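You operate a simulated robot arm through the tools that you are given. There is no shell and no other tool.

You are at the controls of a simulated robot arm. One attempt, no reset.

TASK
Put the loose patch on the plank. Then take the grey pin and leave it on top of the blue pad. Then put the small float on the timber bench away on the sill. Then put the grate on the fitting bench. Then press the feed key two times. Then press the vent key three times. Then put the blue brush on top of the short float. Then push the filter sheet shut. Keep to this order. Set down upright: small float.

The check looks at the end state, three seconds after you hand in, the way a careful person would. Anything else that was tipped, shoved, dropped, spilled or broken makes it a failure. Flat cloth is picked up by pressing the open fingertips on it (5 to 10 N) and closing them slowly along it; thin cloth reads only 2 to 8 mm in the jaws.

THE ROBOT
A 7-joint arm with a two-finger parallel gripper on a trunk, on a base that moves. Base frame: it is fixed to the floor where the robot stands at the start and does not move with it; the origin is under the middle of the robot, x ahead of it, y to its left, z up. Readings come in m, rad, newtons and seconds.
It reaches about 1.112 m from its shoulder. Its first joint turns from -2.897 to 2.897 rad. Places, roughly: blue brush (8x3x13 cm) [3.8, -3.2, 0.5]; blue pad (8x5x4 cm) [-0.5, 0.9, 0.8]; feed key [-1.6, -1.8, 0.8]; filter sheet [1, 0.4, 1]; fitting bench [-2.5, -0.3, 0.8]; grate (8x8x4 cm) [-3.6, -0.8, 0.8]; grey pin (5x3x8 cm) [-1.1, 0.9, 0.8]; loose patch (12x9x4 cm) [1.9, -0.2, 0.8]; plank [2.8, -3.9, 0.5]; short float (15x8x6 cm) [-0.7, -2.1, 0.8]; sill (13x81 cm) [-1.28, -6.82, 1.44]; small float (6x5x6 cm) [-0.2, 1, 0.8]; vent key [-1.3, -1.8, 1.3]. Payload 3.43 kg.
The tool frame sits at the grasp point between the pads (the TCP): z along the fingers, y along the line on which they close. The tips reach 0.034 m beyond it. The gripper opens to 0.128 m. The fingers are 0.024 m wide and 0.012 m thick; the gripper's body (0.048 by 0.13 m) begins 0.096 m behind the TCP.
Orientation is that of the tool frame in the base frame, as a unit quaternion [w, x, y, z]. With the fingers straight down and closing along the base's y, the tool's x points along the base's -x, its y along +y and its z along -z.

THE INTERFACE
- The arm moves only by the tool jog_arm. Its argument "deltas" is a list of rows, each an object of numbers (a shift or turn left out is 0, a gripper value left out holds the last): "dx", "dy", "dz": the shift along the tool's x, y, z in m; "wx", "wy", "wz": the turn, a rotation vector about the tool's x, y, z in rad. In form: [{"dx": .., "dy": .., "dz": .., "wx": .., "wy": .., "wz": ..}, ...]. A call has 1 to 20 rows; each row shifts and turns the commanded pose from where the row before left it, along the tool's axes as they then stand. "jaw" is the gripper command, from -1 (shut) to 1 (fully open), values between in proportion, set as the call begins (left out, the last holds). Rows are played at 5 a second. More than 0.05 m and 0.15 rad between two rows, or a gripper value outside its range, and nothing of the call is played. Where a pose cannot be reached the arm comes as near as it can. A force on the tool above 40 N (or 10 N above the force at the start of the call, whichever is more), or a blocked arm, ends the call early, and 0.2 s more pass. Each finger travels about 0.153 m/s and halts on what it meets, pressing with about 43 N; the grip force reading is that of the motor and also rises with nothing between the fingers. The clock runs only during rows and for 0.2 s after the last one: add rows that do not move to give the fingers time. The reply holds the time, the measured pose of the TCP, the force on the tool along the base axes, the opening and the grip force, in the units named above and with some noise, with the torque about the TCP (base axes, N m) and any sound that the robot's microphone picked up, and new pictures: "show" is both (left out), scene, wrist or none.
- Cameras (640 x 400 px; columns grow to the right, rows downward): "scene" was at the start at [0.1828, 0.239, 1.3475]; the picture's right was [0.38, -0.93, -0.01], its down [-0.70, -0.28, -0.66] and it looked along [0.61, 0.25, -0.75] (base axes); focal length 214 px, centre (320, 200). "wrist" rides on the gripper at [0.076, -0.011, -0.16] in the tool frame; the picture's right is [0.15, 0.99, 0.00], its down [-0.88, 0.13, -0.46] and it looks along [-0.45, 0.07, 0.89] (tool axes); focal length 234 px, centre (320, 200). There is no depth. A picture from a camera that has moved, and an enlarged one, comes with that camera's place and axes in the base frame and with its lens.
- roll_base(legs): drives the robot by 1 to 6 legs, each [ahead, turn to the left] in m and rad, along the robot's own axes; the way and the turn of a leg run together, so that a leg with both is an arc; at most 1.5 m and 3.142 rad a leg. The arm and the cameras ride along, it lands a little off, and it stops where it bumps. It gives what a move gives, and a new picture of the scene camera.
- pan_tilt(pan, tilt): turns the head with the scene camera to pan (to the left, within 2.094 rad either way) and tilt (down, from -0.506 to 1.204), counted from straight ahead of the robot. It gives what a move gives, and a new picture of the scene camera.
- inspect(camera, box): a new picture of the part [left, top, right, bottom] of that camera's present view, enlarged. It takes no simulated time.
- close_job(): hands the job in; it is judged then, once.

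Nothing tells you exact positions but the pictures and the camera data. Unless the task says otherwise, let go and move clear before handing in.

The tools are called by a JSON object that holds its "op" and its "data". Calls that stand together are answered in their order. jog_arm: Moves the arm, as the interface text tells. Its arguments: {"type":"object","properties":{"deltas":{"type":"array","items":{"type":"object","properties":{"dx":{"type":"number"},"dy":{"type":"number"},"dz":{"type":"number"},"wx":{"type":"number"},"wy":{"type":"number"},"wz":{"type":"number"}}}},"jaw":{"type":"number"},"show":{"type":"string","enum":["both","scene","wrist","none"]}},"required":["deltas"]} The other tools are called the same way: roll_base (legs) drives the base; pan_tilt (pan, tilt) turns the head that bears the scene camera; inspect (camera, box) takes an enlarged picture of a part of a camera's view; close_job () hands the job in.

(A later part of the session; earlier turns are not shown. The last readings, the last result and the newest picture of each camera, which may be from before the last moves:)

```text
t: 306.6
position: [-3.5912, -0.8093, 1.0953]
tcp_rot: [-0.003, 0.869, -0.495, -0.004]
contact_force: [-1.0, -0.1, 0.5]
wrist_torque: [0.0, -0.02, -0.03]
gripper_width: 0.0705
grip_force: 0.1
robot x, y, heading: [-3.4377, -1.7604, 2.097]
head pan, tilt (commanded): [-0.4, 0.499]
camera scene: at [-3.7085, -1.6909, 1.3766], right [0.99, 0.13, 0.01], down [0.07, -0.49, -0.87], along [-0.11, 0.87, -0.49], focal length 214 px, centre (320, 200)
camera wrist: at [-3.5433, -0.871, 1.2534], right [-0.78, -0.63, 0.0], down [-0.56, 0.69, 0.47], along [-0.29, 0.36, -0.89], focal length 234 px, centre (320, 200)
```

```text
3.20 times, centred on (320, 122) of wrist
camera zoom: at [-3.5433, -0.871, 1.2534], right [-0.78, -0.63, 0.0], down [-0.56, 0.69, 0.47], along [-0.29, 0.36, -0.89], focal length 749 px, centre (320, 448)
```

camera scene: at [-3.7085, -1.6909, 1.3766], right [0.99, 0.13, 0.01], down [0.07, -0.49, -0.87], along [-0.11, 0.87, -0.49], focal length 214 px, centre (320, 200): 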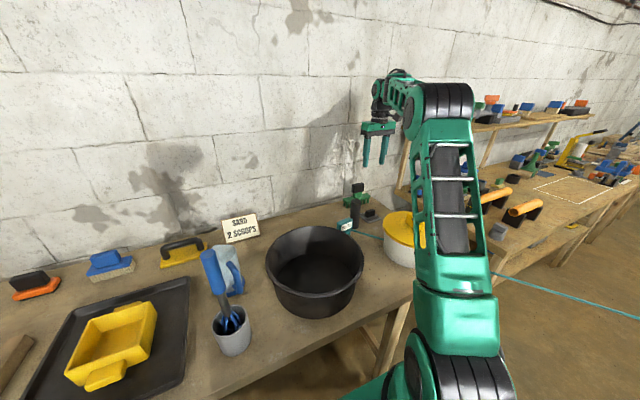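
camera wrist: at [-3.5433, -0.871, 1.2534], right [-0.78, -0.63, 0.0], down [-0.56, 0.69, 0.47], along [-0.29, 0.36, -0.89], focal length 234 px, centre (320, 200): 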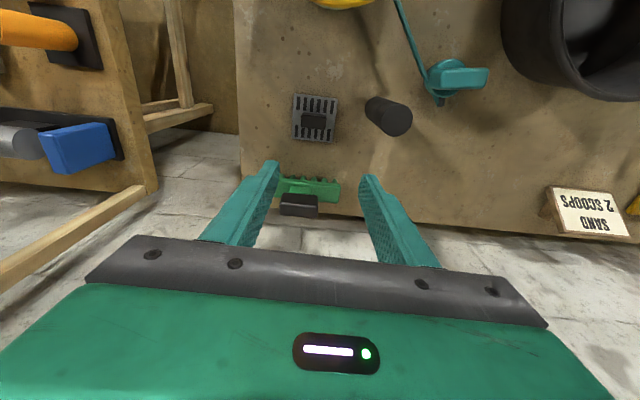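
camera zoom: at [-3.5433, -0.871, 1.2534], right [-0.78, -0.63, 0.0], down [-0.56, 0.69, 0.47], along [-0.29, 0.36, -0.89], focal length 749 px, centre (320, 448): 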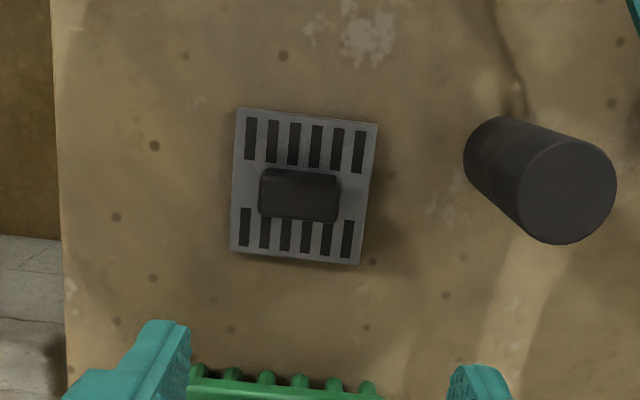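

Well seen: the grate with a rectangular knob. I'll centre on the knob and descend.

{"op": "jog_arm", "data": {"deltas": [{"dx": 0.0128, "dy": -0.0113, "wz": -0.035}, {"dz": 0.045}, {"dz": 0.045}, {"dz": 0.045}, {"dz": 0.045}, {"dz": 0.03}, {}]}}

{"op": "inspect", "data": {"camera": "wrist", "box": [220, 90, 420, 215]}}

{"op": "inspect", "data": {"camera": "scene", "box": [320, 110, 440, 240]}}

```text
t: 308.2
position: [-3.5772, -0.8136, 0.8834]
tcp_rot: [-0.004, 0.877, -0.481, -0.004]
contact_force: [0.1, -0.5, 0.8]
wrist_torque: [0.01, 0.02, 0.03]
gripper_width: 0.0703
grip_force: 0.0
robot x, y, heading: [-3.4399, -1.7616, 2.097]
head pan, tilt (commanded): [-0.4, 0.499]
camera scene: at [-3.7084, -1.6909, 1.3766], right [0.99, 0.13, 0.01], down [0.07, -0.49, -0.87], along [-0.11, 0.87, -0.49], focal length 214 px, centre (320, 200)
camera wrist: at [-3.5265, -0.8732, 1.0435], right [-0.75, -0.66, 0.0], down [-0.58, 0.67, 0.47], along [-0.3, 0.35, -0.89], focal length 234 px, centre (320, 200)
```

scene: 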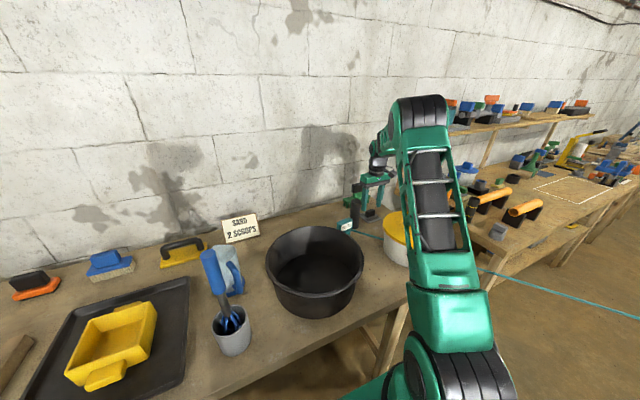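
wrist: 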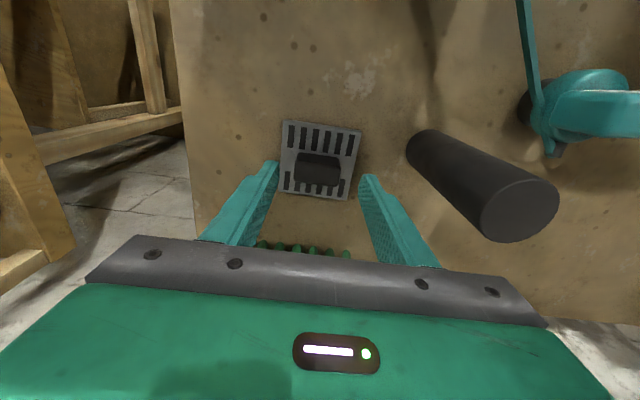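

```text
3.20 times, centred on (320, 152) of wrist
camera zoom: at [-3.5265, -0.8732, 1.0435], right [-0.75, -0.66, 0.0], down [-0.58, 0.67, 0.47], along [-0.3, 0.35, -0.89], focal length 749 px, centre (320, 352)
```

zoom: 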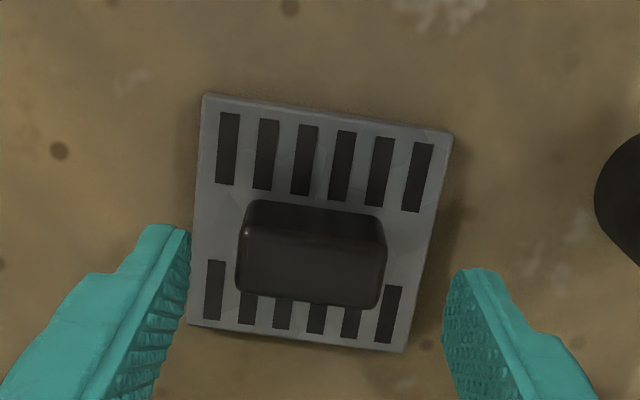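

```text
3.08 times, centred on (380, 175) of scene
camera zoom: at [-3.7084, -1.6909, 1.3766], right [0.99, 0.13, 0.01], down [0.07, -0.49, -0.87], along [-0.11, 0.87, -0.49], focal length 660 px, centre (135, 277)
```

zoom: 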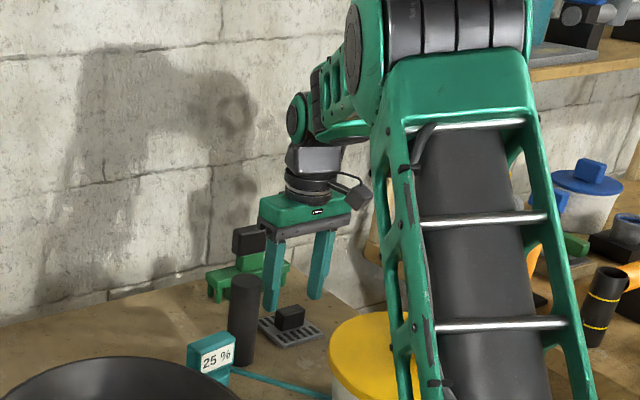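

{"op": "jog_arm", "data": {"deltas": [{"dz": 0.015}, {"dz": 0.013}, {}], "show": "wrist"}}

{"op": "inspect", "data": {"camera": "scene", "box": [350, 150, 420, 230]}}

```text
t: 309.0
position: [-3.5768, -0.8139, 0.8559]
tcp_rot: [-0.004, 0.878, -0.48, -0.004]
contact_force: [0.2, -0.3, 0.0]
wrist_torque: [0.01, -0.02, -0.04]
gripper_width: 0.0703
grip_force: 0.0
robot x, y, heading: [-3.4402, -1.7557, 2.098]
head pan, tilt (commanded): [-0.4, 0.499]
camera wrist: at [-3.5256, -0.8731, 1.0148], right [-0.76, -0.66, 0.0], down [-0.58, 0.67, 0.47], along [-0.3, 0.35, -0.89], focal length 234 px, centre (320, 200)
```

wrist: 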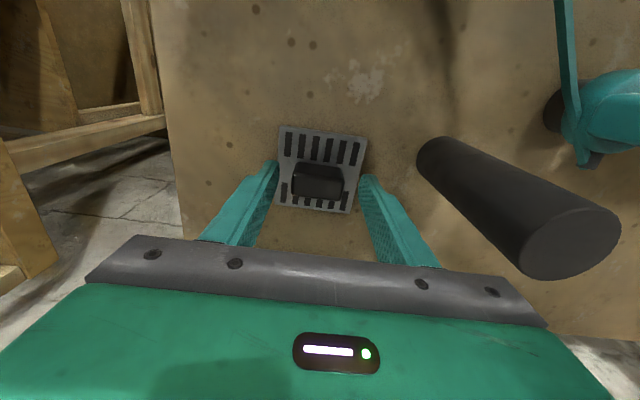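

```text
5.00 times, centred on (385, 190) of scene
camera zoom: at [-3.7085, -1.6909, 1.3766], right [0.99, 0.13, 0.01], down [0.07, -0.49, -0.87], along [-0.11, 0.87, -0.49], focal length 1072 px, centre (-5, 250)
```

zoom: 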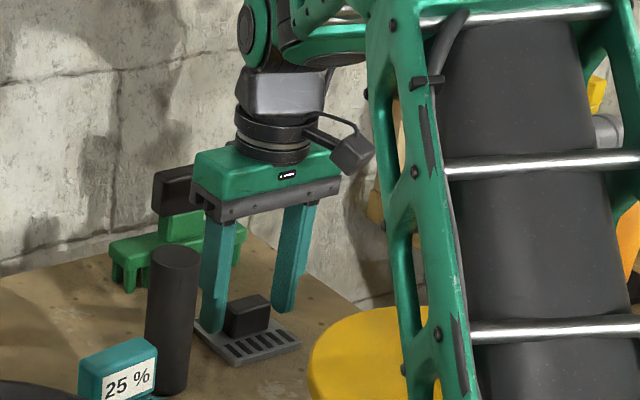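

{"op": "jog_arm", "data": {"deltas": [{"dz": 0.004}, {}, {}, {}], "jaw": -1, "show": "wrist"}}

```text
t: 310.0
position: [-3.5761, -0.8117, 0.854]
tcp_rot: [-0.005, 0.877, -0.481, -0.006]
contact_force: [0.5, -1.9, 28.9]
wrist_torque: [-0.01, 0.14, -0.05]
gripper_width: 0.0433
grip_force: 42.9
robot x, y, heading: [-3.4416, -1.7553, 2.094]
head pan, tilt (commanded): [-0.4, 0.499]
camera wrist: at [-3.5254, -0.8733, 1.0132], right [-0.75, -0.66, -0.01], down [-0.58, 0.67, 0.47], along [-0.3, 0.36, -0.88], focal length 234 px, centre (320, 200)
```

wrist: 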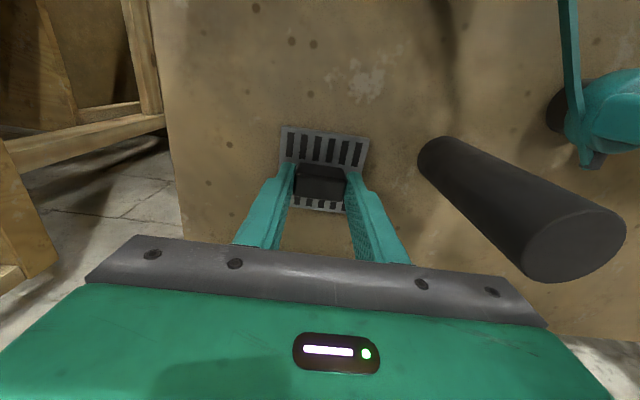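

Gripped the knob (43 mm). Lifting straight up.

{"op": "jog_arm", "data": {"deltas": [{"dz": -0.02}, {"dz": -0.04}, {"dz": -0.045}, {"dz": -0.045}, {"dz": -0.045}, {"dz": -0.045}, {}]}}

{"op": "inspect", "data": {"camera": "scene", "box": [440, 80, 640, 260]}}

```text
t: 311.6
position: [-3.5745, -0.8168, 1.0921]
tcp_rot: [-0.004, 0.877, -0.481, -0.004]
contact_force: [-0.4, 0.5, -1.7]
wrist_torque: [0.01, 0.05, -0.03]
gripper_width: 0.0432
grip_force: 42.7
robot x, y, heading: [-3.4386, -1.7599, 2.097]
head pan, tilt (commanded): [-0.4, 0.499]
camera scene: at [-3.7085, -1.6908, 1.3766], right [0.99, 0.13, 0.01], down [0.07, -0.49, -0.87], along [-0.11, 0.87, -0.49], focal length 214 px, centre (320, 200)
camera wrist: at [-3.5238, -0.8769, 1.2512], right [-0.76, -0.66, 0.0], down [-0.58, 0.67, 0.46], along [-0.3, 0.35, -0.89], focal length 234 px, centre (320, 200)
```

scene: 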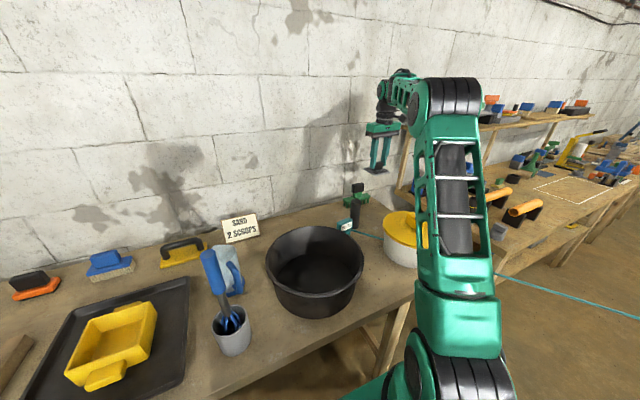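
wrist: 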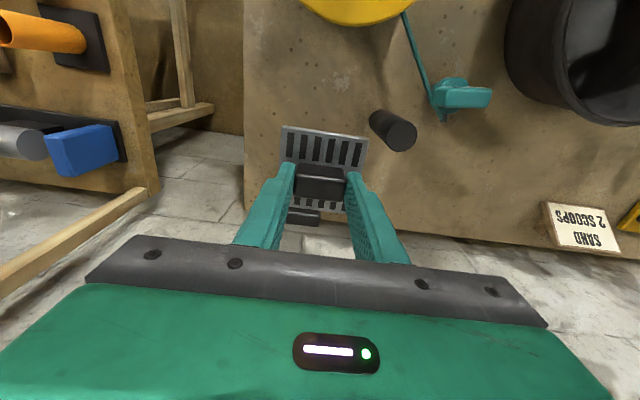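

```text
2.22 times, centred on (540, 170) of scene
camera zoom: at [-3.7085, -1.6908, 1.3766], right [0.99, 0.13, 0.01], down [0.07, -0.49, -0.87], along [-0.11, 0.87, -0.49], focal length 477 px, centre (-169, 267)
```

zoom: 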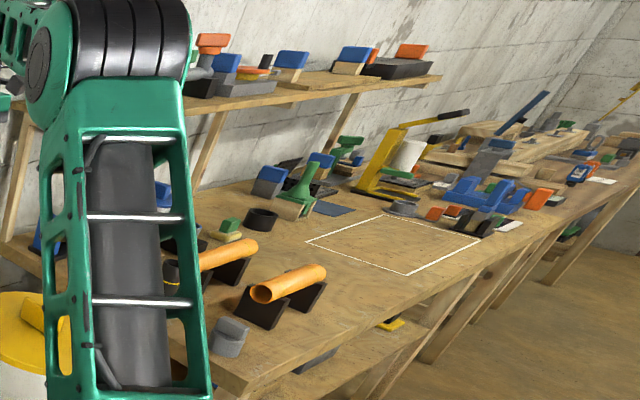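

Grate held. A free marked rectangle is visible on the fitting bench around (-2.3, -0.31). I'll retract, back out, and drive there.

{"op": "jog_arm", "data": {"deltas": [{"dx": 0.0281, "dy": 0.0308, "dz": -0.003}, {"dx": 0.0281, "dy": 0.0308, "dz": -0.003}, {"dx": 0.0281, "dy": 0.0308, "dz": -0.003}, {"dx": 0.0281, "dy": 0.0308, "dz": -0.003}, {"dx": 0.0281, "dy": 0.0308, "dz": -0.003}, {"dx": 0.0281, "dy": 0.0308, "dz": -0.003}, {"dx": 0.0281, "dy": 0.0308, "dz": -0.003}, {"dx": 0.0281, "dy": 0.0308, "dz": -0.003}, {"dx": 0.0281, "dy": 0.0308, "dz": -0.003}, {}], "show": "none"}}

{"op": "roll_base", "data": {"legs": [[-0.35, 0], [0, -1.569], [1.4, 0], [0.2, 0], [0, 1.571]]}}

{"op": "pan_tilt", "data": {"pan": 0.0, "tilt": 0.6}}

```text
t: 313.8
position: [-3.6715, -1.1773, 1.1155]
tcp_rot: [-0.003, 0.877, -0.48, -0.004]
contact_force: [0.6, -0.1, -1.6]
wrist_torque: [-0.01, -0.01, 0.04]
gripper_width: 0.0432
grip_force: 43.0
robot x, y, heading: [-3.4387, -1.7589, 2.093]
head pan, tilt (commanded): [-0.4, 0.499]
```

```text
t: 332.7
position: [-2.0586, -0.7067, 1.1156]
tcp_rot: [-0.004, 0.866, -0.499, -0.004]
contact_force: [-0.6, -0.8, -1.8]
wrist_torque: [0.0, -0.01, -0.02]
gripper_width: 0.043
grip_force: 42.9
robot x, y, heading: [-1.8384, -1.2892, 2.051]
head pan, tilt (commanded): [-0.4, 0.499]
camera scene: at [-2.1011, -1.2096, 1.3766], right [1.0, 0.08, 0.01], down [0.04, -0.49, -0.87], along [-0.07, 0.87, -0.49], focal length 214 px, centre (320, 200)
```

scene: 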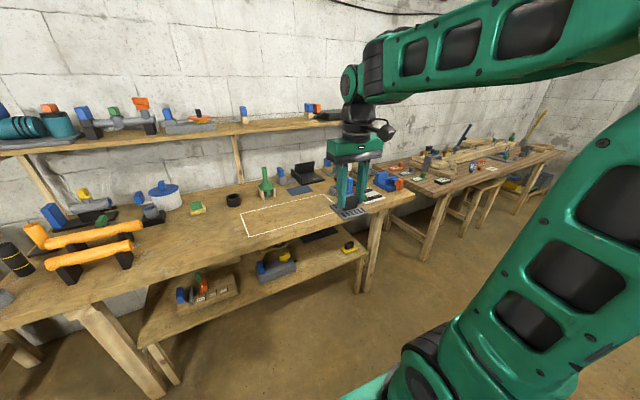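

```text
t: 333.6
position: [-2.053, -0.72, 1.1236]
tcp_rot: [-0.007, 0.867, -0.499, -0.009]
contact_force: [-0.4, 0.3, -1.3]
wrist_torque: [0.02, -0.01, -0.01]
gripper_width: 0.0428
grip_force: 43.0
robot x, y, heading: [-1.8329, -1.2858, 2.051]
head pan, tilt (commanded): [0.0, 0.6]
camera scene: at [-2.1346, -1.2217, 1.3674], right [0.89, 0.46, 0.0], down [0.27, -0.51, -0.82], along [-0.38, 0.72, -0.58], focal length 214 px, centre (320, 200)
```

scene: 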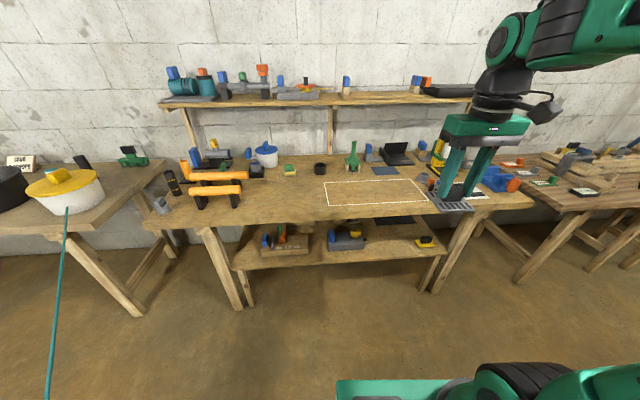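

The marked rectangle on the fitting bench is clear. Rolling 0.25 m closer, then moving the grate above its middle.

{"op": "roll_base", "data": {"legs": [[0.25, 0]]}}

{"op": "jog_arm", "data": {"deltas": [{}, {}], "show": "both"}}

```text
t: 335.4
position: [-2.1651, -0.499, 1.1224]
tcp_rot: [-0.007, 0.866, -0.5, -0.009]
contact_force: [0.7, 0.5, -1.8]
wrist_torque: [0.0, -0.01, 0.02]
gripper_width: 0.043
grip_force: 43.0
robot x, y, heading: [-1.9526, -1.067, 2.045]
head pan, tilt (commanded): [0.0, 0.6]
camera scene: at [-2.2488, -1.0018, 1.3674], right [0.89, 0.46, 0.0], down [0.27, -0.51, -0.82], along [-0.38, 0.73, -0.58], focal length 214 px, centre (320, 200)
```

scene: 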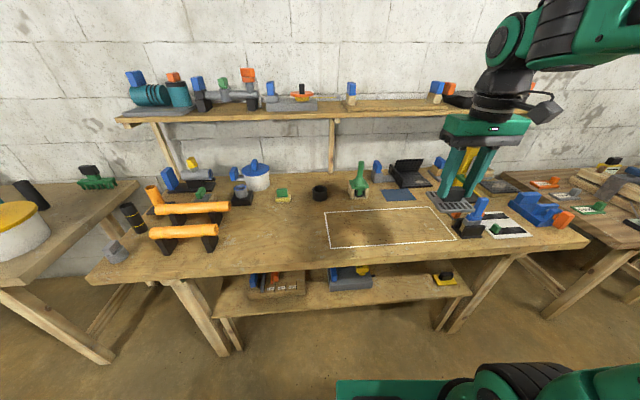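

```text
t: 336.0
position: [-2.1594, -0.5132, 1.1303]
tcp_rot: [-0.011, 0.866, -0.5, -0.015]
contact_force: [-0.6, -0.2, -1.2]
wrist_torque: [-0.02, -0.02, -0.02]
gripper_width: 0.0432
grip_force: 43.1
robot x, y, heading: [-1.9515, -1.0681, 2.054]
head pan, tilt (commanded): [0.0, 0.6]
camera scene: at [-2.2487, -1.0019, 1.3674], right [0.89, 0.46, 0.0], down [0.27, -0.51, -0.82], along [-0.38, 0.73, -0.58], focal length 214 px, centre (320, 200)
camera wrist: at [-2.1095, -0.5781, 1.2879], right [-0.78, -0.62, -0.01], down [-0.54, 0.68, 0.49], along [-0.3, 0.39, -0.87], focal length 234 px, centre (320, 200)
```

scene: 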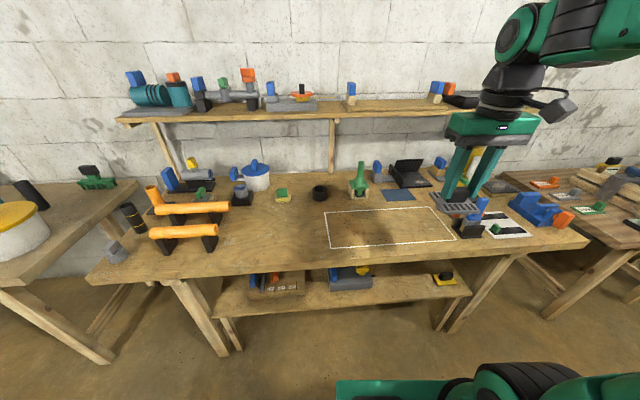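
wrist: 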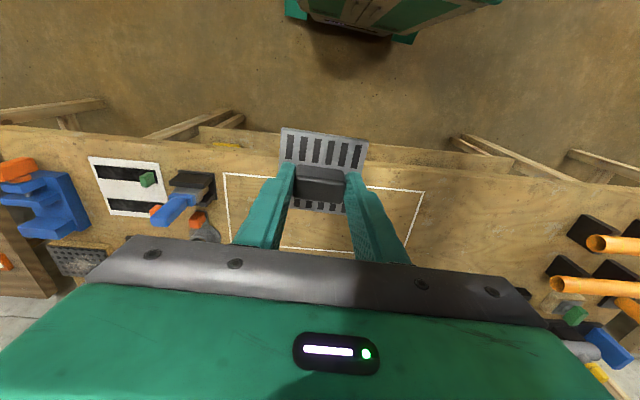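

{"op": "jog_arm", "data": {"deltas": [{"dx": -0.045, "dy": 0.0066, "wy": 0.0044}, {"dx": -0.045, "dy": 0.0066, "wy": 0.0044}, {"dx": -0.045, "dy": 0.0066, "wy": 0.0044}, {"dx": -0.045, "dy": 0.0066, "wy": 0.0044}, {"dx": -0.045, "dy": 0.0066, "wy": 0.0044}, {"dz": 0.045}, {"dz": 0.045}, {"dz": 0.045}, {"dz": 0.045}, {}]}}

{"op": "inspect", "data": {"camera": "scene", "box": [290, 130, 490, 255]}}

```text
t: 338.2
position: [-2.302, -0.3285, 0.9575]
tcp_rot: [-0.005, 0.866, -0.501, -0.005]
contact_force: [0.5, -0.1, -1.1]
wrist_torque: [0.03, -0.01, -0.01]
gripper_width: 0.0431
grip_force: 43.5
robot x, y, heading: [-1.9511, -1.0632, 2.052]
head pan, tilt (commanded): [0.0, 0.6]
camera scene: at [-2.2488, -1.0018, 1.3674], right [0.89, 0.46, 0.0], down [0.27, -0.51, -0.82], along [-0.38, 0.73, -0.58], focal length 214 px, centre (320, 200)
camera wrist: at [-2.2549, -0.3919, 1.1166], right [-0.78, -0.62, 0.0], down [-0.55, 0.69, 0.47], along [-0.29, 0.37, -0.88], focal length 234 px, centre (320, 200)
```

scene: 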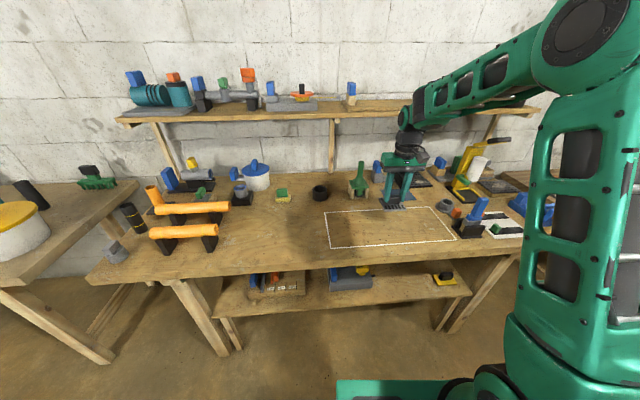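
wrist: 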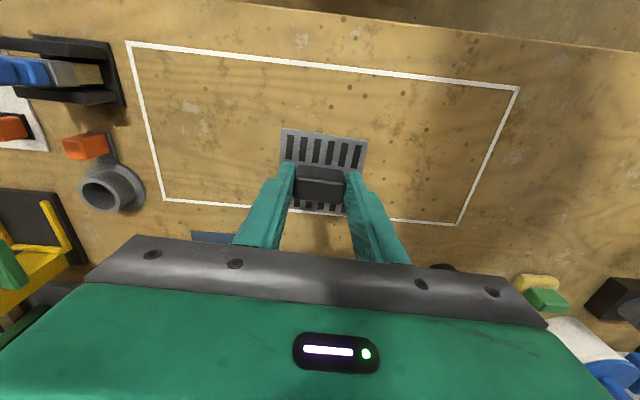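

```text
3.20 times, centred on (390, 192) of scene
camera zoom: at [-2.2488, -1.0018, 1.3674], right [0.89, 0.46, 0.0], down [0.27, -0.51, -0.82], along [-0.38, 0.73, -0.58], focal length 686 px, centre (96, 224)
```

zoom: 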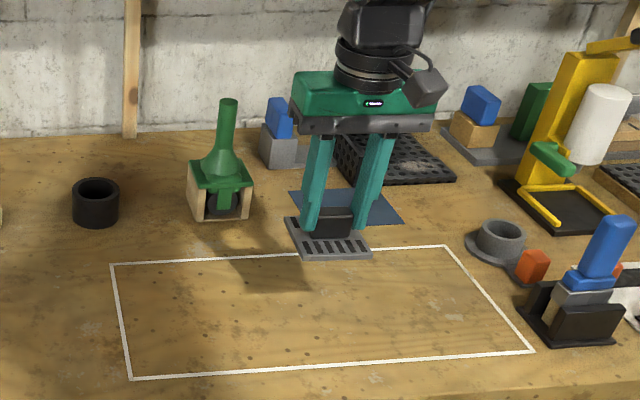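

Centred over the rectangle. Descending.

{"op": "jog_arm", "data": {"deltas": [{"dz": 0.035}, {"dz": 0.03}, {"dz": 0.02}, {}], "show": "none"}}

{"op": "inspect", "data": {"camera": "scene", "box": [330, 150, 450, 240]}}

{"op": "jog_arm", "data": {"deltas": [{"dz": 0.005}, {"dz": 0.005}, {}], "show": "none"}}

{"op": "jog_arm", "data": {"deltas": [{"dz": 0.004}, {}], "show": "none"}}

```text
t: 339.2
position: [-2.3008, -0.3283, 0.8707]
tcp_rot: [-0.005, 0.865, -0.501, -0.005]
contact_force: [-0.2, 0.2, -1.4]
wrist_torque: [0.02, 0.0, -0.02]
gripper_width: 0.0431
grip_force: 42.7
robot x, y, heading: [-1.9529, -1.0712, 2.049]
head pan, tilt (commanded): [0.0, 0.6]
```

```text
4.44 times, centred on (390, 195) of scene
camera zoom: at [-2.2488, -1.0018, 1.3674], right [0.89, 0.46, 0.0], down [0.27, -0.51, -0.82], along [-0.38, 0.73, -0.58], focal length 953 px, centre (9, 222)
```

zoom: 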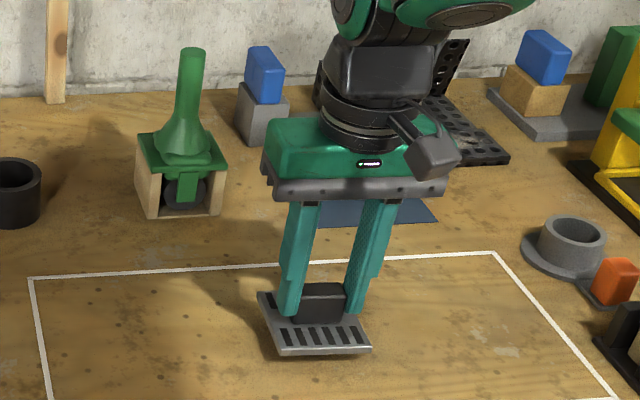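

```text
t: 340.0
position: [-2.3013, -0.3289, 0.8612]
tcp_rot: [-0.005, 0.866, -0.5, -0.005]
contact_force: [-0.3, -0.1, -1.8]
wrist_torque: [0.02, -0.01, 0.0]
gripper_width: 0.0431
grip_force: 42.7
robot x, y, heading: [-1.9496, -1.0663, 2.047]
head pan, tilt (commanded): [0.0, 0.6]
```

```text
t: 340.6
position: [-2.3006, -0.3293, 0.8574]
tcp_rot: [-0.005, 0.866, -0.501, -0.005]
contact_force: [0.4, 0.2, -0.6]
wrist_torque: [-0.02, -0.01, 0.0]
gripper_width: 0.043
grip_force: 42.7
robot x, y, heading: [-1.9474, -1.067, 2.052]
head pan, tilt (commanded): [0.0, 0.6]
```

{"op": "jog_arm", "data": {"deltas": [{"dz": 0.004}, {}], "show": "none"}}

{"op": "jog_arm", "data": {"deltas": [{"dz": 0.003}, {}], "show": "none"}}

{"op": "jog_arm", "data": {"deltas": [{"dz": 0.003}, {}], "show": "none"}}

{"op": "jog_arm", "data": {"deltas": [{"dz": 0.003}, {}], "show": "none"}}

```text
t: 341.2
position: [-2.3012, -0.3282, 0.8541]
tcp_rot: [-0.006, 0.865, -0.501, -0.006]
contact_force: [0.8, 0.1, 4.6]
wrist_torque: [-0.12, 0.12, -0.05]
gripper_width: 0.0431
grip_force: 43.0
robot x, y, heading: [-1.9518, -1.0674, 2.053]
head pan, tilt (commanded): [0.0, 0.6]
```

```text
t: 341.8
position: [-2.3009, -0.33, 0.8525]
tcp_rot: [-0.007, 0.865, -0.501, -0.008]
contact_force: [-0.1, 1.3, 29.7]
wrist_torque: [0.15, 0.17, 0.01]
gripper_width: 0.0435
grip_force: 42.8
robot x, y, heading: [-1.9488, -1.0678, 2.05]
head pan, tilt (commanded): [0.0, 0.6]
```

```text
t: 342.4
position: [-2.2999, -0.3292, 0.8497]
tcp_rot: [-0.007, 0.865, -0.501, -0.007]
contact_force: [0.6, 7.4, 28.5]
wrist_torque: [0.31, 0.19, -0.01]
gripper_width: 0.0434
grip_force: 42.9
robot x, y, heading: [-1.9507, -1.0666, 2.051]
head pan, tilt (commanded): [0.0, 0.6]
```

```text
t: 343.0
position: [-2.3011, -0.3292, 0.8452]
tcp_rot: [-0.006, 0.866, -0.501, -0.005]
contact_force: [3.5, 5.5, 28.4]
wrist_torque: [0.08, 0.07, -0.1]
gripper_width: 0.043
grip_force: 43.0
robot x, y, heading: [-1.9502, -1.0678, 2.051]
head pan, tilt (commanded): [0.0, 0.6]
```

The grate is down (fingers slid a little on the knob). Releasing and rising.

{"op": "jog_arm", "data": {"deltas": [{"dz": -0.003}, {}], "show": "none"}}

{"op": "jog_arm", "data": {"deltas": [{}, {}, {}], "jaw": 0.2, "show": "none"}}

{"op": "jog_arm", "data": {"deltas": [{"dz": -0.02}, {"dz": -0.04}, {"dz": -0.045}, {"dz": -0.045}, {"dz": -0.045}, {"dz": -0.045}, {}]}}

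{"op": "inspect", "data": {"camera": "scene", "box": [300, 150, 480, 262]}}

```text
t: 343.6
position: [-2.3011, -0.3313, 0.8468]
tcp_rot: [-0.003, 0.866, -0.5, -0.003]
contact_force: [-0.3, 0.2, -1.3]
wrist_torque: [-0.02, 0.02, -0.02]
gripper_width: 0.043
grip_force: 43.4
robot x, y, heading: [-1.9489, -1.0661, 2.053]
head pan, tilt (commanded): [0.0, 0.6]
```

```text
t: 344.4
position: [-2.3024, -0.3298, 0.8485]
tcp_rot: [-0.005, 0.866, -0.5, -0.005]
contact_force: [0.0, 1.0, 0.0]
wrist_torque: [0.0, 0.0, 0.05]
gripper_width: 0.0767
grip_force: 0.0
robot x, y, heading: [-1.9472, -1.0664, 2.049]
head pan, tilt (commanded): [0.0, 0.6]
```

```text
t: 346.0
position: [-2.2991, -0.3346, 1.0886]
tcp_rot: [-0.005, 0.866, -0.501, -0.005]
contact_force: [-0.9, -0.1, 0.7]
wrist_torque: [-0.01, -0.02, 0.02]
gripper_width: 0.0767
grip_force: 0.1
robot x, y, heading: [-1.9456, -1.0675, 2.05]
head pan, tilt (commanded): [0.0, 0.6]
camera scene: at [-2.2488, -1.0017, 1.3674], right [0.89, 0.46, 0.0], down [0.27, -0.51, -0.82], along [-0.38, 0.73, -0.58], focal length 214 px, centre (320, 200)
camera wrist: at [-2.2511, -0.3973, 1.247], right [-0.78, -0.62, 0.0], down [-0.55, 0.69, 0.47], along [-0.29, 0.37, -0.88], focal length 234 px, centre (320, 200)
```

scene: 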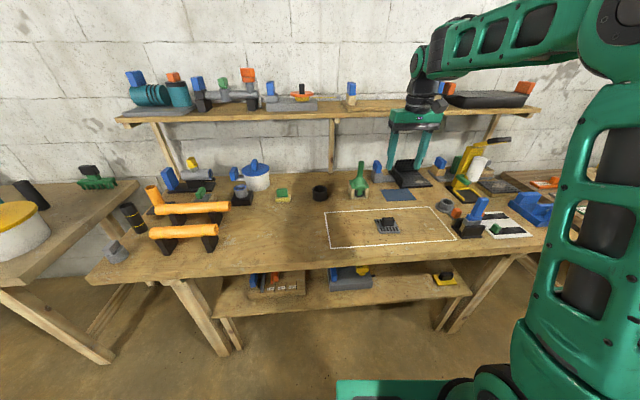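
wrist: 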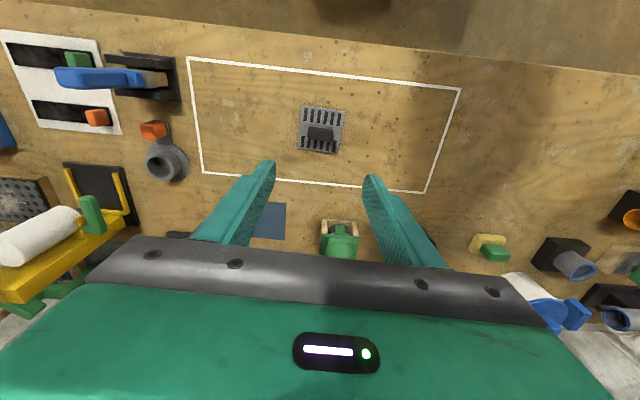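

```text
3.56 times, centred on (390, 206) of scene
camera zoom: at [-2.2488, -1.0017, 1.3674], right [0.89, 0.46, 0.0], down [0.27, -0.51, -0.82], along [-0.38, 0.73, -0.58], focal length 763 px, centre (71, 179)
```

zoom: 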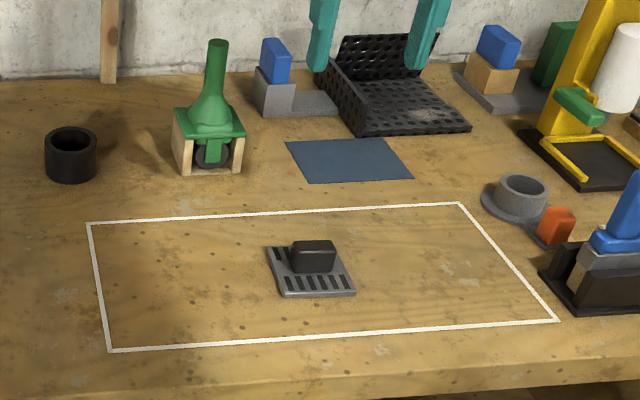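

The grate sits flat inside the marked area of the fitting bench. Next the keys on the opposite wall unit: I'll retract and turn to look at them.

{"op": "jog_arm", "data": {"deltas": [{"dx": 0.0432, "dy": -0.0113, "dz": -0.012}, {"dx": 0.0432, "dy": -0.0113, "dz": -0.012}, {"dx": 0.0432, "dy": -0.0113, "dz": -0.012}, {"dx": 0.0432, "dy": -0.0113, "dz": -0.012}, {"dx": 0.0432, "dy": -0.0113, "dz": -0.012}, {}], "show": "none"}}

{"op": "roll_base", "data": {"legs": [[0, -1.5]]}}

{"op": "pan_tilt", "data": {"pan": -1.9, "tilt": 0.5}}

```text
t: 347.4
position: [-2.1428, -0.4943, 1.1454]
tcp_rot: [-0.006, 0.866, -0.501, -0.005]
contact_force: [0.6, -0.1, 0.5]
wrist_torque: [-0.01, 0.02, -0.01]
gripper_width: 0.077
grip_force: 0.0
robot x, y, heading: [-1.9482, -1.0665, 2.052]
head pan, tilt (commanded): [0.0, 0.6]
```

```text
t: 351.9
position: [-1.3924, -0.8263, 1.1448]
tcp_rot: [0.007, -0.299, 0.954, 0.0]
contact_force: [0.2, 0.6, -0.3]
wrist_torque: [0.03, -0.01, -0.02]
gripper_width: 0.0768
grip_force: 0.0
robot x, y, heading: [-1.9596, -1.0511, 0.566]
head pan, tilt (commanded): [0.0, 0.6]
camera scene: at [-1.918, -0.7491, 1.3674], right [0.53, -0.85, 0.0], down [-0.49, -0.31, -0.82], along [0.69, 0.44, -0.58], focal length 214 px, centre (320, 200)
```

scene: 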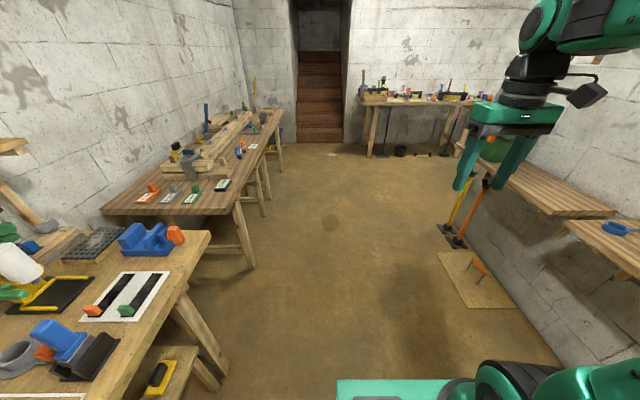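

```text
t: 353.8
position: [-1.4043, -0.8328, 1.1528]
tcp_rot: [0.013, -0.298, 0.954, 0.002]
contact_force: [-0.3, -0.1, -0.1]
wrist_torque: [-0.01, -0.03, 0.01]
gripper_width: 0.0768
grip_force: 0.2
robot x, y, heading: [-1.9574, -1.0517, 0.564]
head pan, tilt (commanded): [-1.901, 0.499]
camera scene: at [-1.9715, -0.8847, 1.3781], right [-0.97, -0.23, 0.01], down [-0.12, 0.46, -0.88], along [0.2, -0.86, -0.47], focal length 214 px, centre (320, 200)
```

scene: 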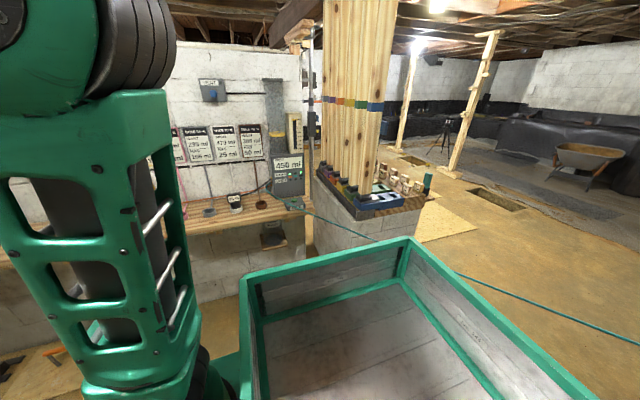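

{"op": "inspect", "data": {"camera": "scene", "box": [170, 60, 330, 260]}}

{"op": "inspect", "data": {"camera": "scene", "box": [240, 130, 320, 210]}}

{"op": "inspect", "data": {"camera": "scene", "box": [180, 60, 300, 130]}}

```text
2.00 times, centred on (250, 160) of scene
camera zoom: at [-1.9715, -0.8847, 1.3781], right [-0.97, -0.23, 0.01], down [-0.12, 0.46, -0.88], along [0.2, -0.86, -0.47], focal length 429 px, centre (460, 280)
```

zoom: 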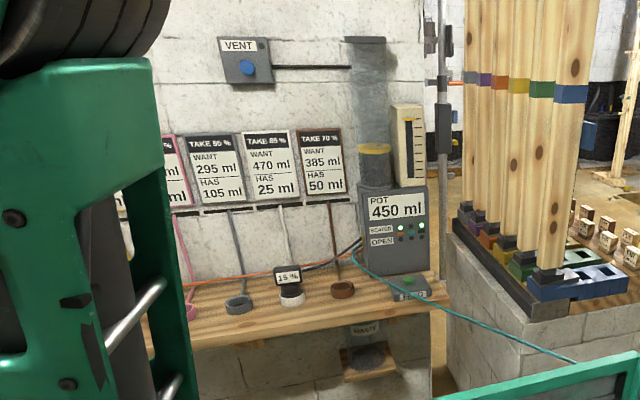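

```text
5.00 times, centred on (280, 170) of scene
camera zoom: at [-1.9715, -0.8847, 1.3781], right [-0.97, -0.23, 0.01], down [-0.12, 0.46, -0.88], along [0.2, -0.86, -0.47], focal length 1072 px, centre (520, 350)
```

zoom: 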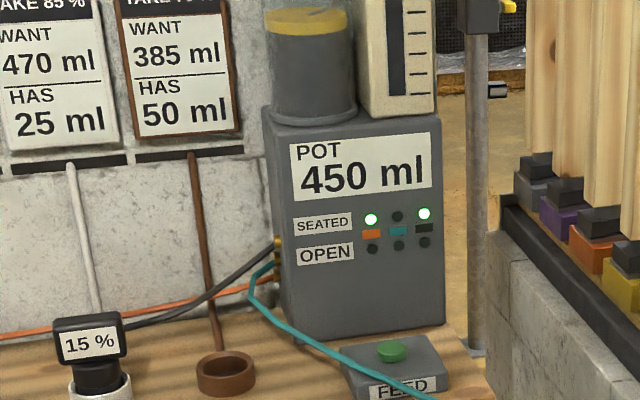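

```text
5.33 times, centred on (240, 95) of scene
camera zoom: at [-1.9715, -0.8847, 1.3781], right [-0.97, -0.23, 0.01], down [-0.12, 0.46, -0.88], along [0.2, -0.86, -0.47], focal length 1144 px, centre (747, 760)
```

zoom: 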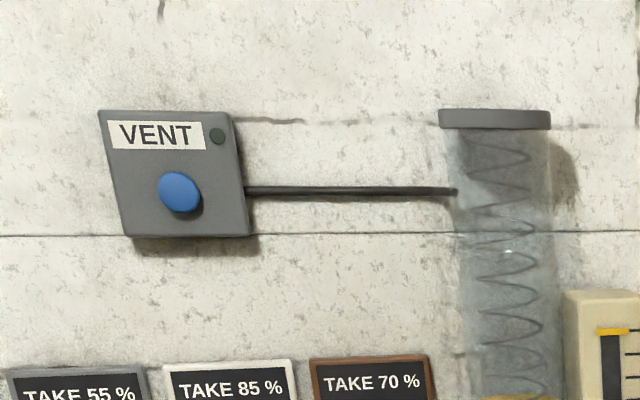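

The FEED key is a green push-button on top of a small box on the ledge; the VENT key is a blue round button on the wall box at z≈1.34. I'll turn to face that wall.

{"op": "roll_base", "data": {"legs": [[0, -1.607], [0.08, 0]]}}

{"op": "pan_tilt", "data": {"pan": -0.2, "tilt": 0.6}}

{"op": "jog_arm", "data": {"deltas": [{}, {}], "jaw": -1, "show": "wrist"}}

```text
t: 359.3
position: [-1.7198, -1.684, 1.152]
tcp_rot: [0.011, 0.479, 0.878, -0.008]
contact_force: [0.0, -0.2, -0.1]
wrist_torque: [-0.01, -0.05, -0.03]
gripper_width: 0.0766
grip_force: 0.1
robot x, y, heading: [-1.9055, -1.114, -1.046]
head pan, tilt (commanded): [-1.901, 0.499]
camera scene: at [-1.737, -1.1087, 1.3782], right [-0.2, 0.98, 0.01], down [0.46, 0.1, -0.88], along [-0.86, -0.17, -0.47], focal length 214 px, centre (320, 200)
```

scene: 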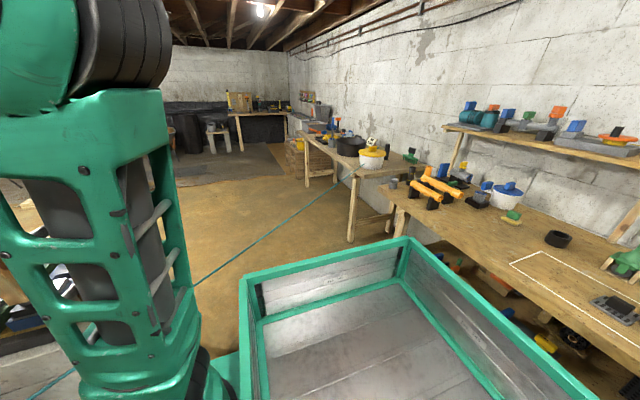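

```text
t: 361.0
position: [-1.7272, -1.6718, 1.1581]
tcp_rot: [0.017, 0.478, 0.878, -0.011]
contact_force: [0.3, -0.1, -0.1]
wrist_torque: [-0.04, -0.01, 0.0]
gripper_width: 0.0769
grip_force: 0.0
robot x, y, heading: [-1.9025, -1.1172, -1.046]
head pan, tilt (commanded): [-0.201, 0.6]
camera scene: at [-1.6192, -1.1746, 1.3674], right [-0.95, -0.32, 0.0], down [-0.19, 0.54, -0.82], along [0.26, -0.77, -0.58], focal length 214 px, centre (320, 200)
```

scene: 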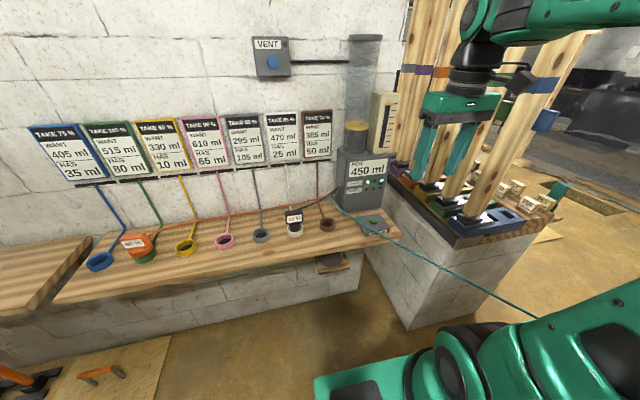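

```text
t: 361.6
position: [-1.7261, -1.6704, 1.1578]
tcp_rot: [0.016, 0.479, 0.878, -0.01]
contact_force: [-0.8, 0.6, -0.4]
wrist_torque: [-0.01, -0.03, -0.01]
gripper_width: 0.0
grip_force: 32.9
robot x, y, heading: [-1.9022, -1.1144, -1.044]
head pan, tilt (commanded): [-0.201, 0.6]
camera wrist: at [-1.7796, -1.6083, 1.3162], right [0.75, 0.66, -0.01], down [0.58, -0.65, 0.49], along [0.32, -0.37, -0.87], focal length 234 px, centre (320, 200)
```

wrist: 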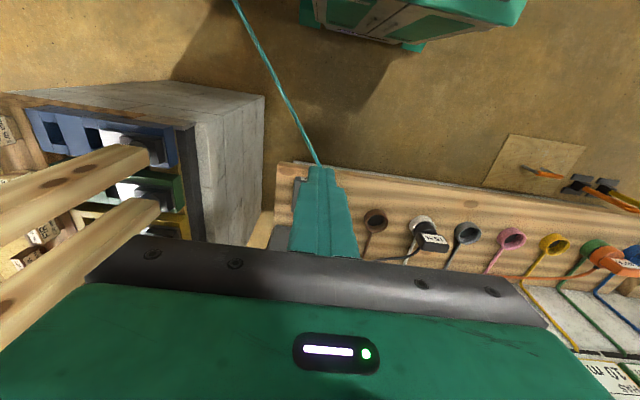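

{"op": "inspect", "data": {"camera": "scene", "box": [320, 140, 440, 250]}}

{"op": "inspect", "data": {"camera": "wrist", "box": [200, 130, 440, 280]}}

```text
3.64 times, centred on (380, 195) of scene
camera zoom: at [-1.6192, -1.1745, 1.3674], right [-0.95, -0.32, 0.0], down [-0.19, 0.54, -0.82], along [0.26, -0.77, -0.58], focal length 780 px, centre (102, 218)
```

zoom: 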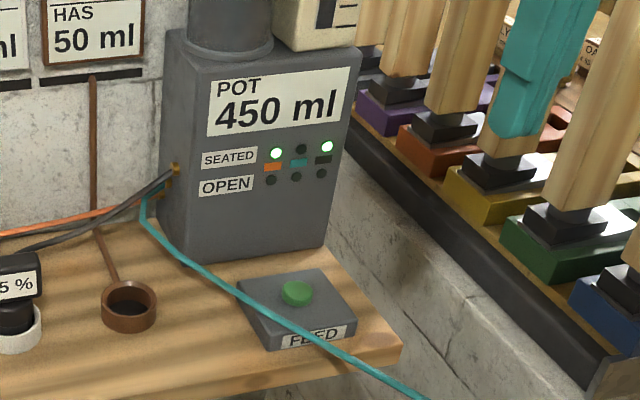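

```text
2.67 times, centred on (320, 205) of wrist
camera zoom: at [-1.7796, -1.6083, 1.3162], right [0.75, 0.66, -0.01], down [0.58, -0.65, 0.49], along [0.32, -0.37, -0.87], focal length 624 px, centre (320, 187)
```

zoom: 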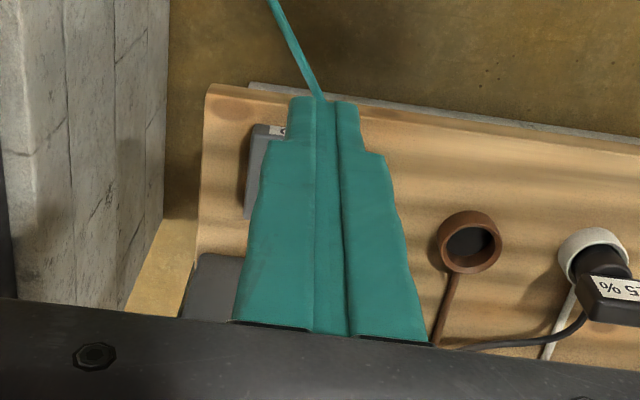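

{"op": "jog_arm", "data": {"deltas": [{"wy": 0.0377}, {"dx": -0.0447, "dy": 0.004}, {"dx": -0.0447, "dy": 0.004}, {"dx": -0.0447, "dy": 0.004}, {"dx": -0.0447, "dy": 0.004}, {}]}}

{"op": "inspect", "data": {"camera": "scene", "box": [320, 50, 460, 250]}}

{"op": "inspect", "data": {"camera": "wrist", "box": [220, 60, 420, 200]}}

```text
t: 363.0
position: [-1.6166, -1.8117, 1.1581]
tcp_rot: [0.0, 0.479, 0.878, -0.002]
contact_force: [-0.2, -0.2, 0.7]
wrist_torque: [0.04, -0.03, 0.03]
gripper_width: 0.0
grip_force: 32.8
robot x, y, heading: [-1.9043, -1.1152, -1.041]
head pan, tilt (commanded): [-0.201, 0.6]
camera scene: at [-1.6191, -1.1746, 1.3674], right [-0.95, -0.32, 0.0], down [-0.19, 0.54, -0.82], along [0.26, -0.77, -0.58], focal length 214 px, centre (320, 200)
camera wrist: at [-1.6668, -1.755, 1.3181], right [0.75, 0.66, 0.0], down [0.59, -0.67, 0.46], along [0.3, -0.35, -0.89], focal length 234 px, centre (320, 200)
```

scene: 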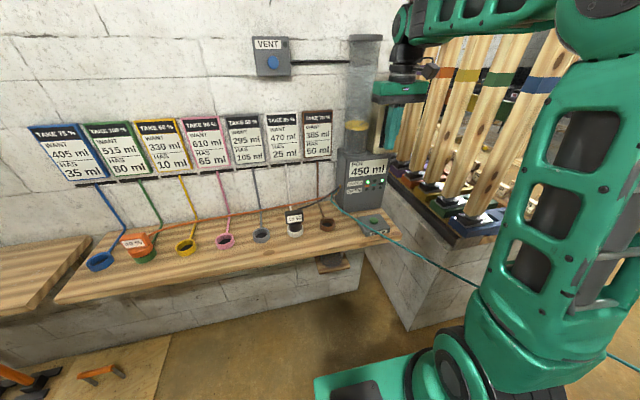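
wrist: 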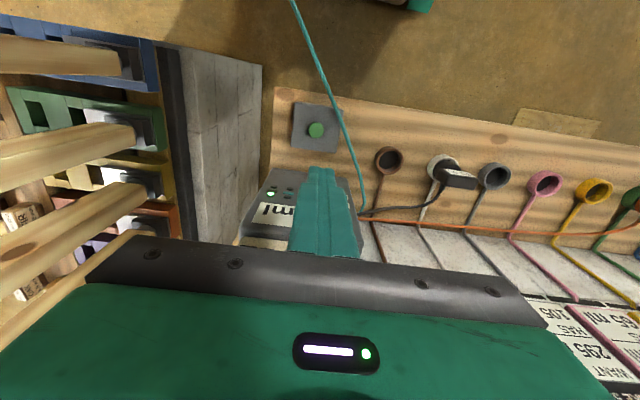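

```text
2.00 times, centred on (390, 150) of scene
camera zoom: at [-1.6191, -1.1746, 1.3674], right [-0.95, -0.32, 0.0], down [-0.19, 0.54, -0.82], along [0.26, -0.77, -0.58], focal length 429 px, centre (180, 300)
```

zoom: 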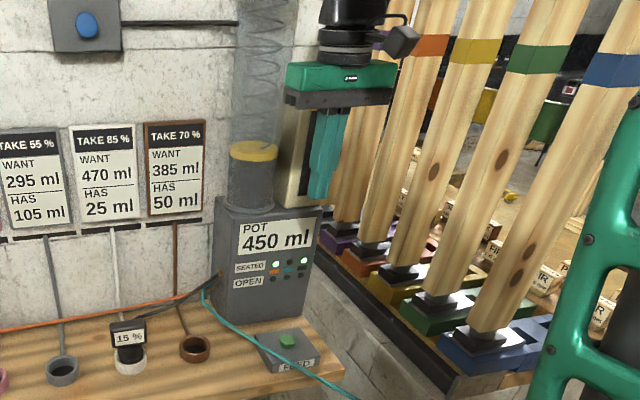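

```text
2.86 times, centred on (320, 130) of wrist
camera zoom: at [-1.6668, -1.755, 1.3181], right [0.75, 0.66, 0.0], down [0.59, -0.67, 0.46], along [0.3, -0.35, -0.89], focal length 669 px, centre (320, 400)
```

zoom: 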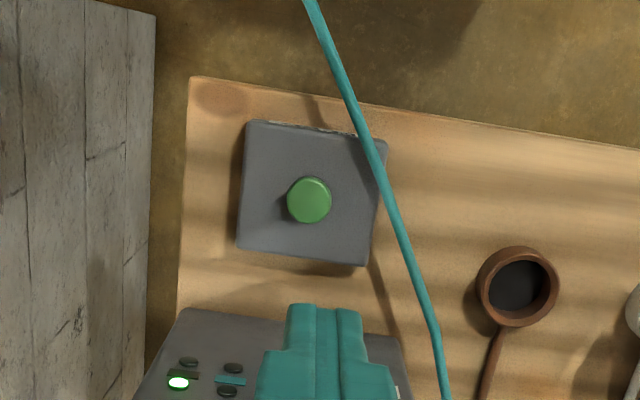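

The button is right below; a small correction forward and then descend to just above it, keeping clear of the hose.

{"op": "jog_arm", "data": {"deltas": [{"dx": -0.01, "dy": -0.0035}, {"dz": 0.045}, {"dz": 0.045}, {"dz": 0.045}, {"dz": 0.045}, {"dz": 0.045}, {"dz": 0.02}, {}]}}

{"op": "inspect", "data": {"camera": "wrist", "box": [220, 80, 420, 205]}}

{"op": "inspect", "data": {"camera": "scene", "box": [320, 120, 440, 250]}}

```text
t: 364.8
position: [-1.6134, -1.8242, 0.9136]
tcp_rot: [0.0, 0.479, 0.878, -0.002]
contact_force: [0.0, 0.0, -0.2]
wrist_torque: [-0.01, 0.0, -0.04]
gripper_width: 0.0001
grip_force: 33.3
robot x, y, heading: [-1.9036, -1.1121, -1.046]
head pan, tilt (commanded): [-0.201, 0.6]
camera scene: at [-1.6191, -1.1746, 1.3674], right [-0.95, -0.32, 0.0], down [-0.19, 0.54, -0.82], along [0.26, -0.77, -0.58], focal length 214 px, centre (320, 200)
camera wrist: at [-1.6647, -1.7666, 1.074], right [0.75, 0.66, 0.0], down [0.59, -0.67, 0.46], along [0.3, -0.35, -0.89], focal length 234 px, centre (320, 200)
```

scene: 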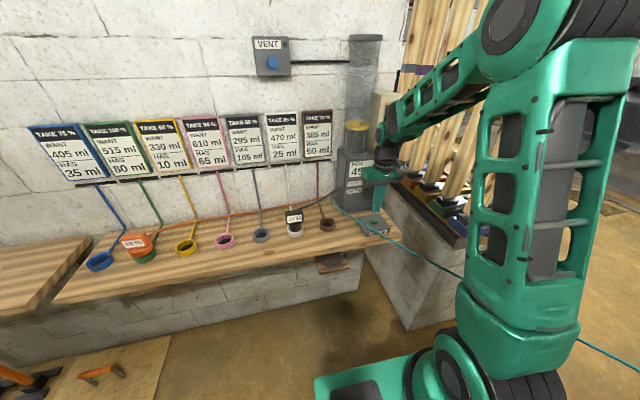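
wrist: 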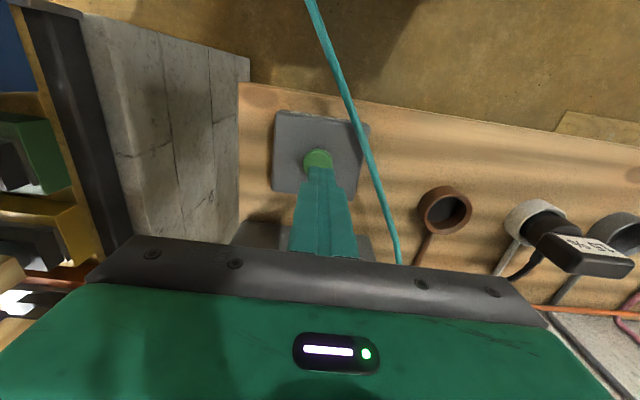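

```text
3.20 times, centred on (320, 142) of wrist
camera zoom: at [-1.6647, -1.7666, 1.074], right [0.75, 0.66, 0.0], down [0.59, -0.67, 0.46], along [0.3, -0.35, -0.89], focal length 749 px, centre (320, 384)
```

zoom: 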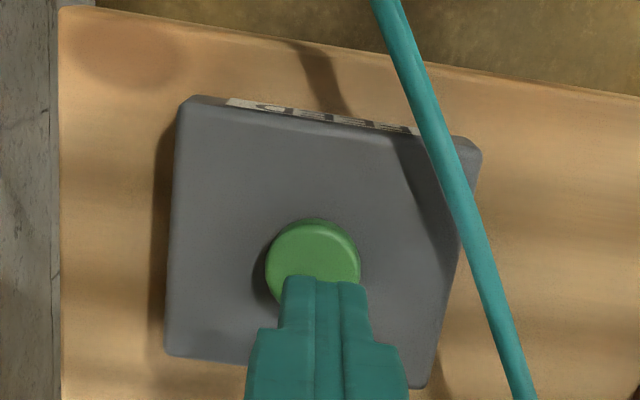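

```text
3.08 times, centred on (380, 185) of scene
camera zoom: at [-1.6191, -1.1746, 1.3674], right [-0.95, -0.32, 0.0], down [-0.19, 0.54, -0.82], along [0.26, -0.77, -0.58], focal length 660 px, centre (135, 246)
```

zoom: 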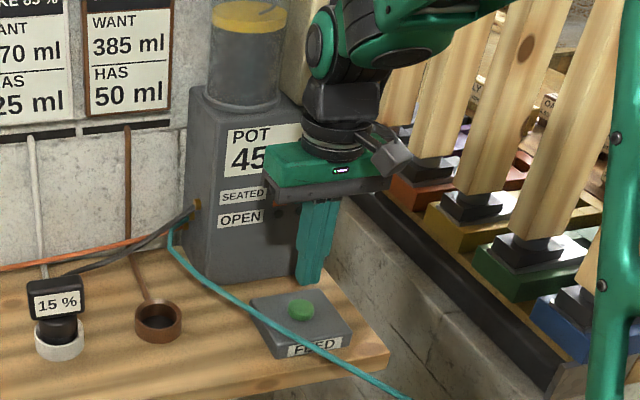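

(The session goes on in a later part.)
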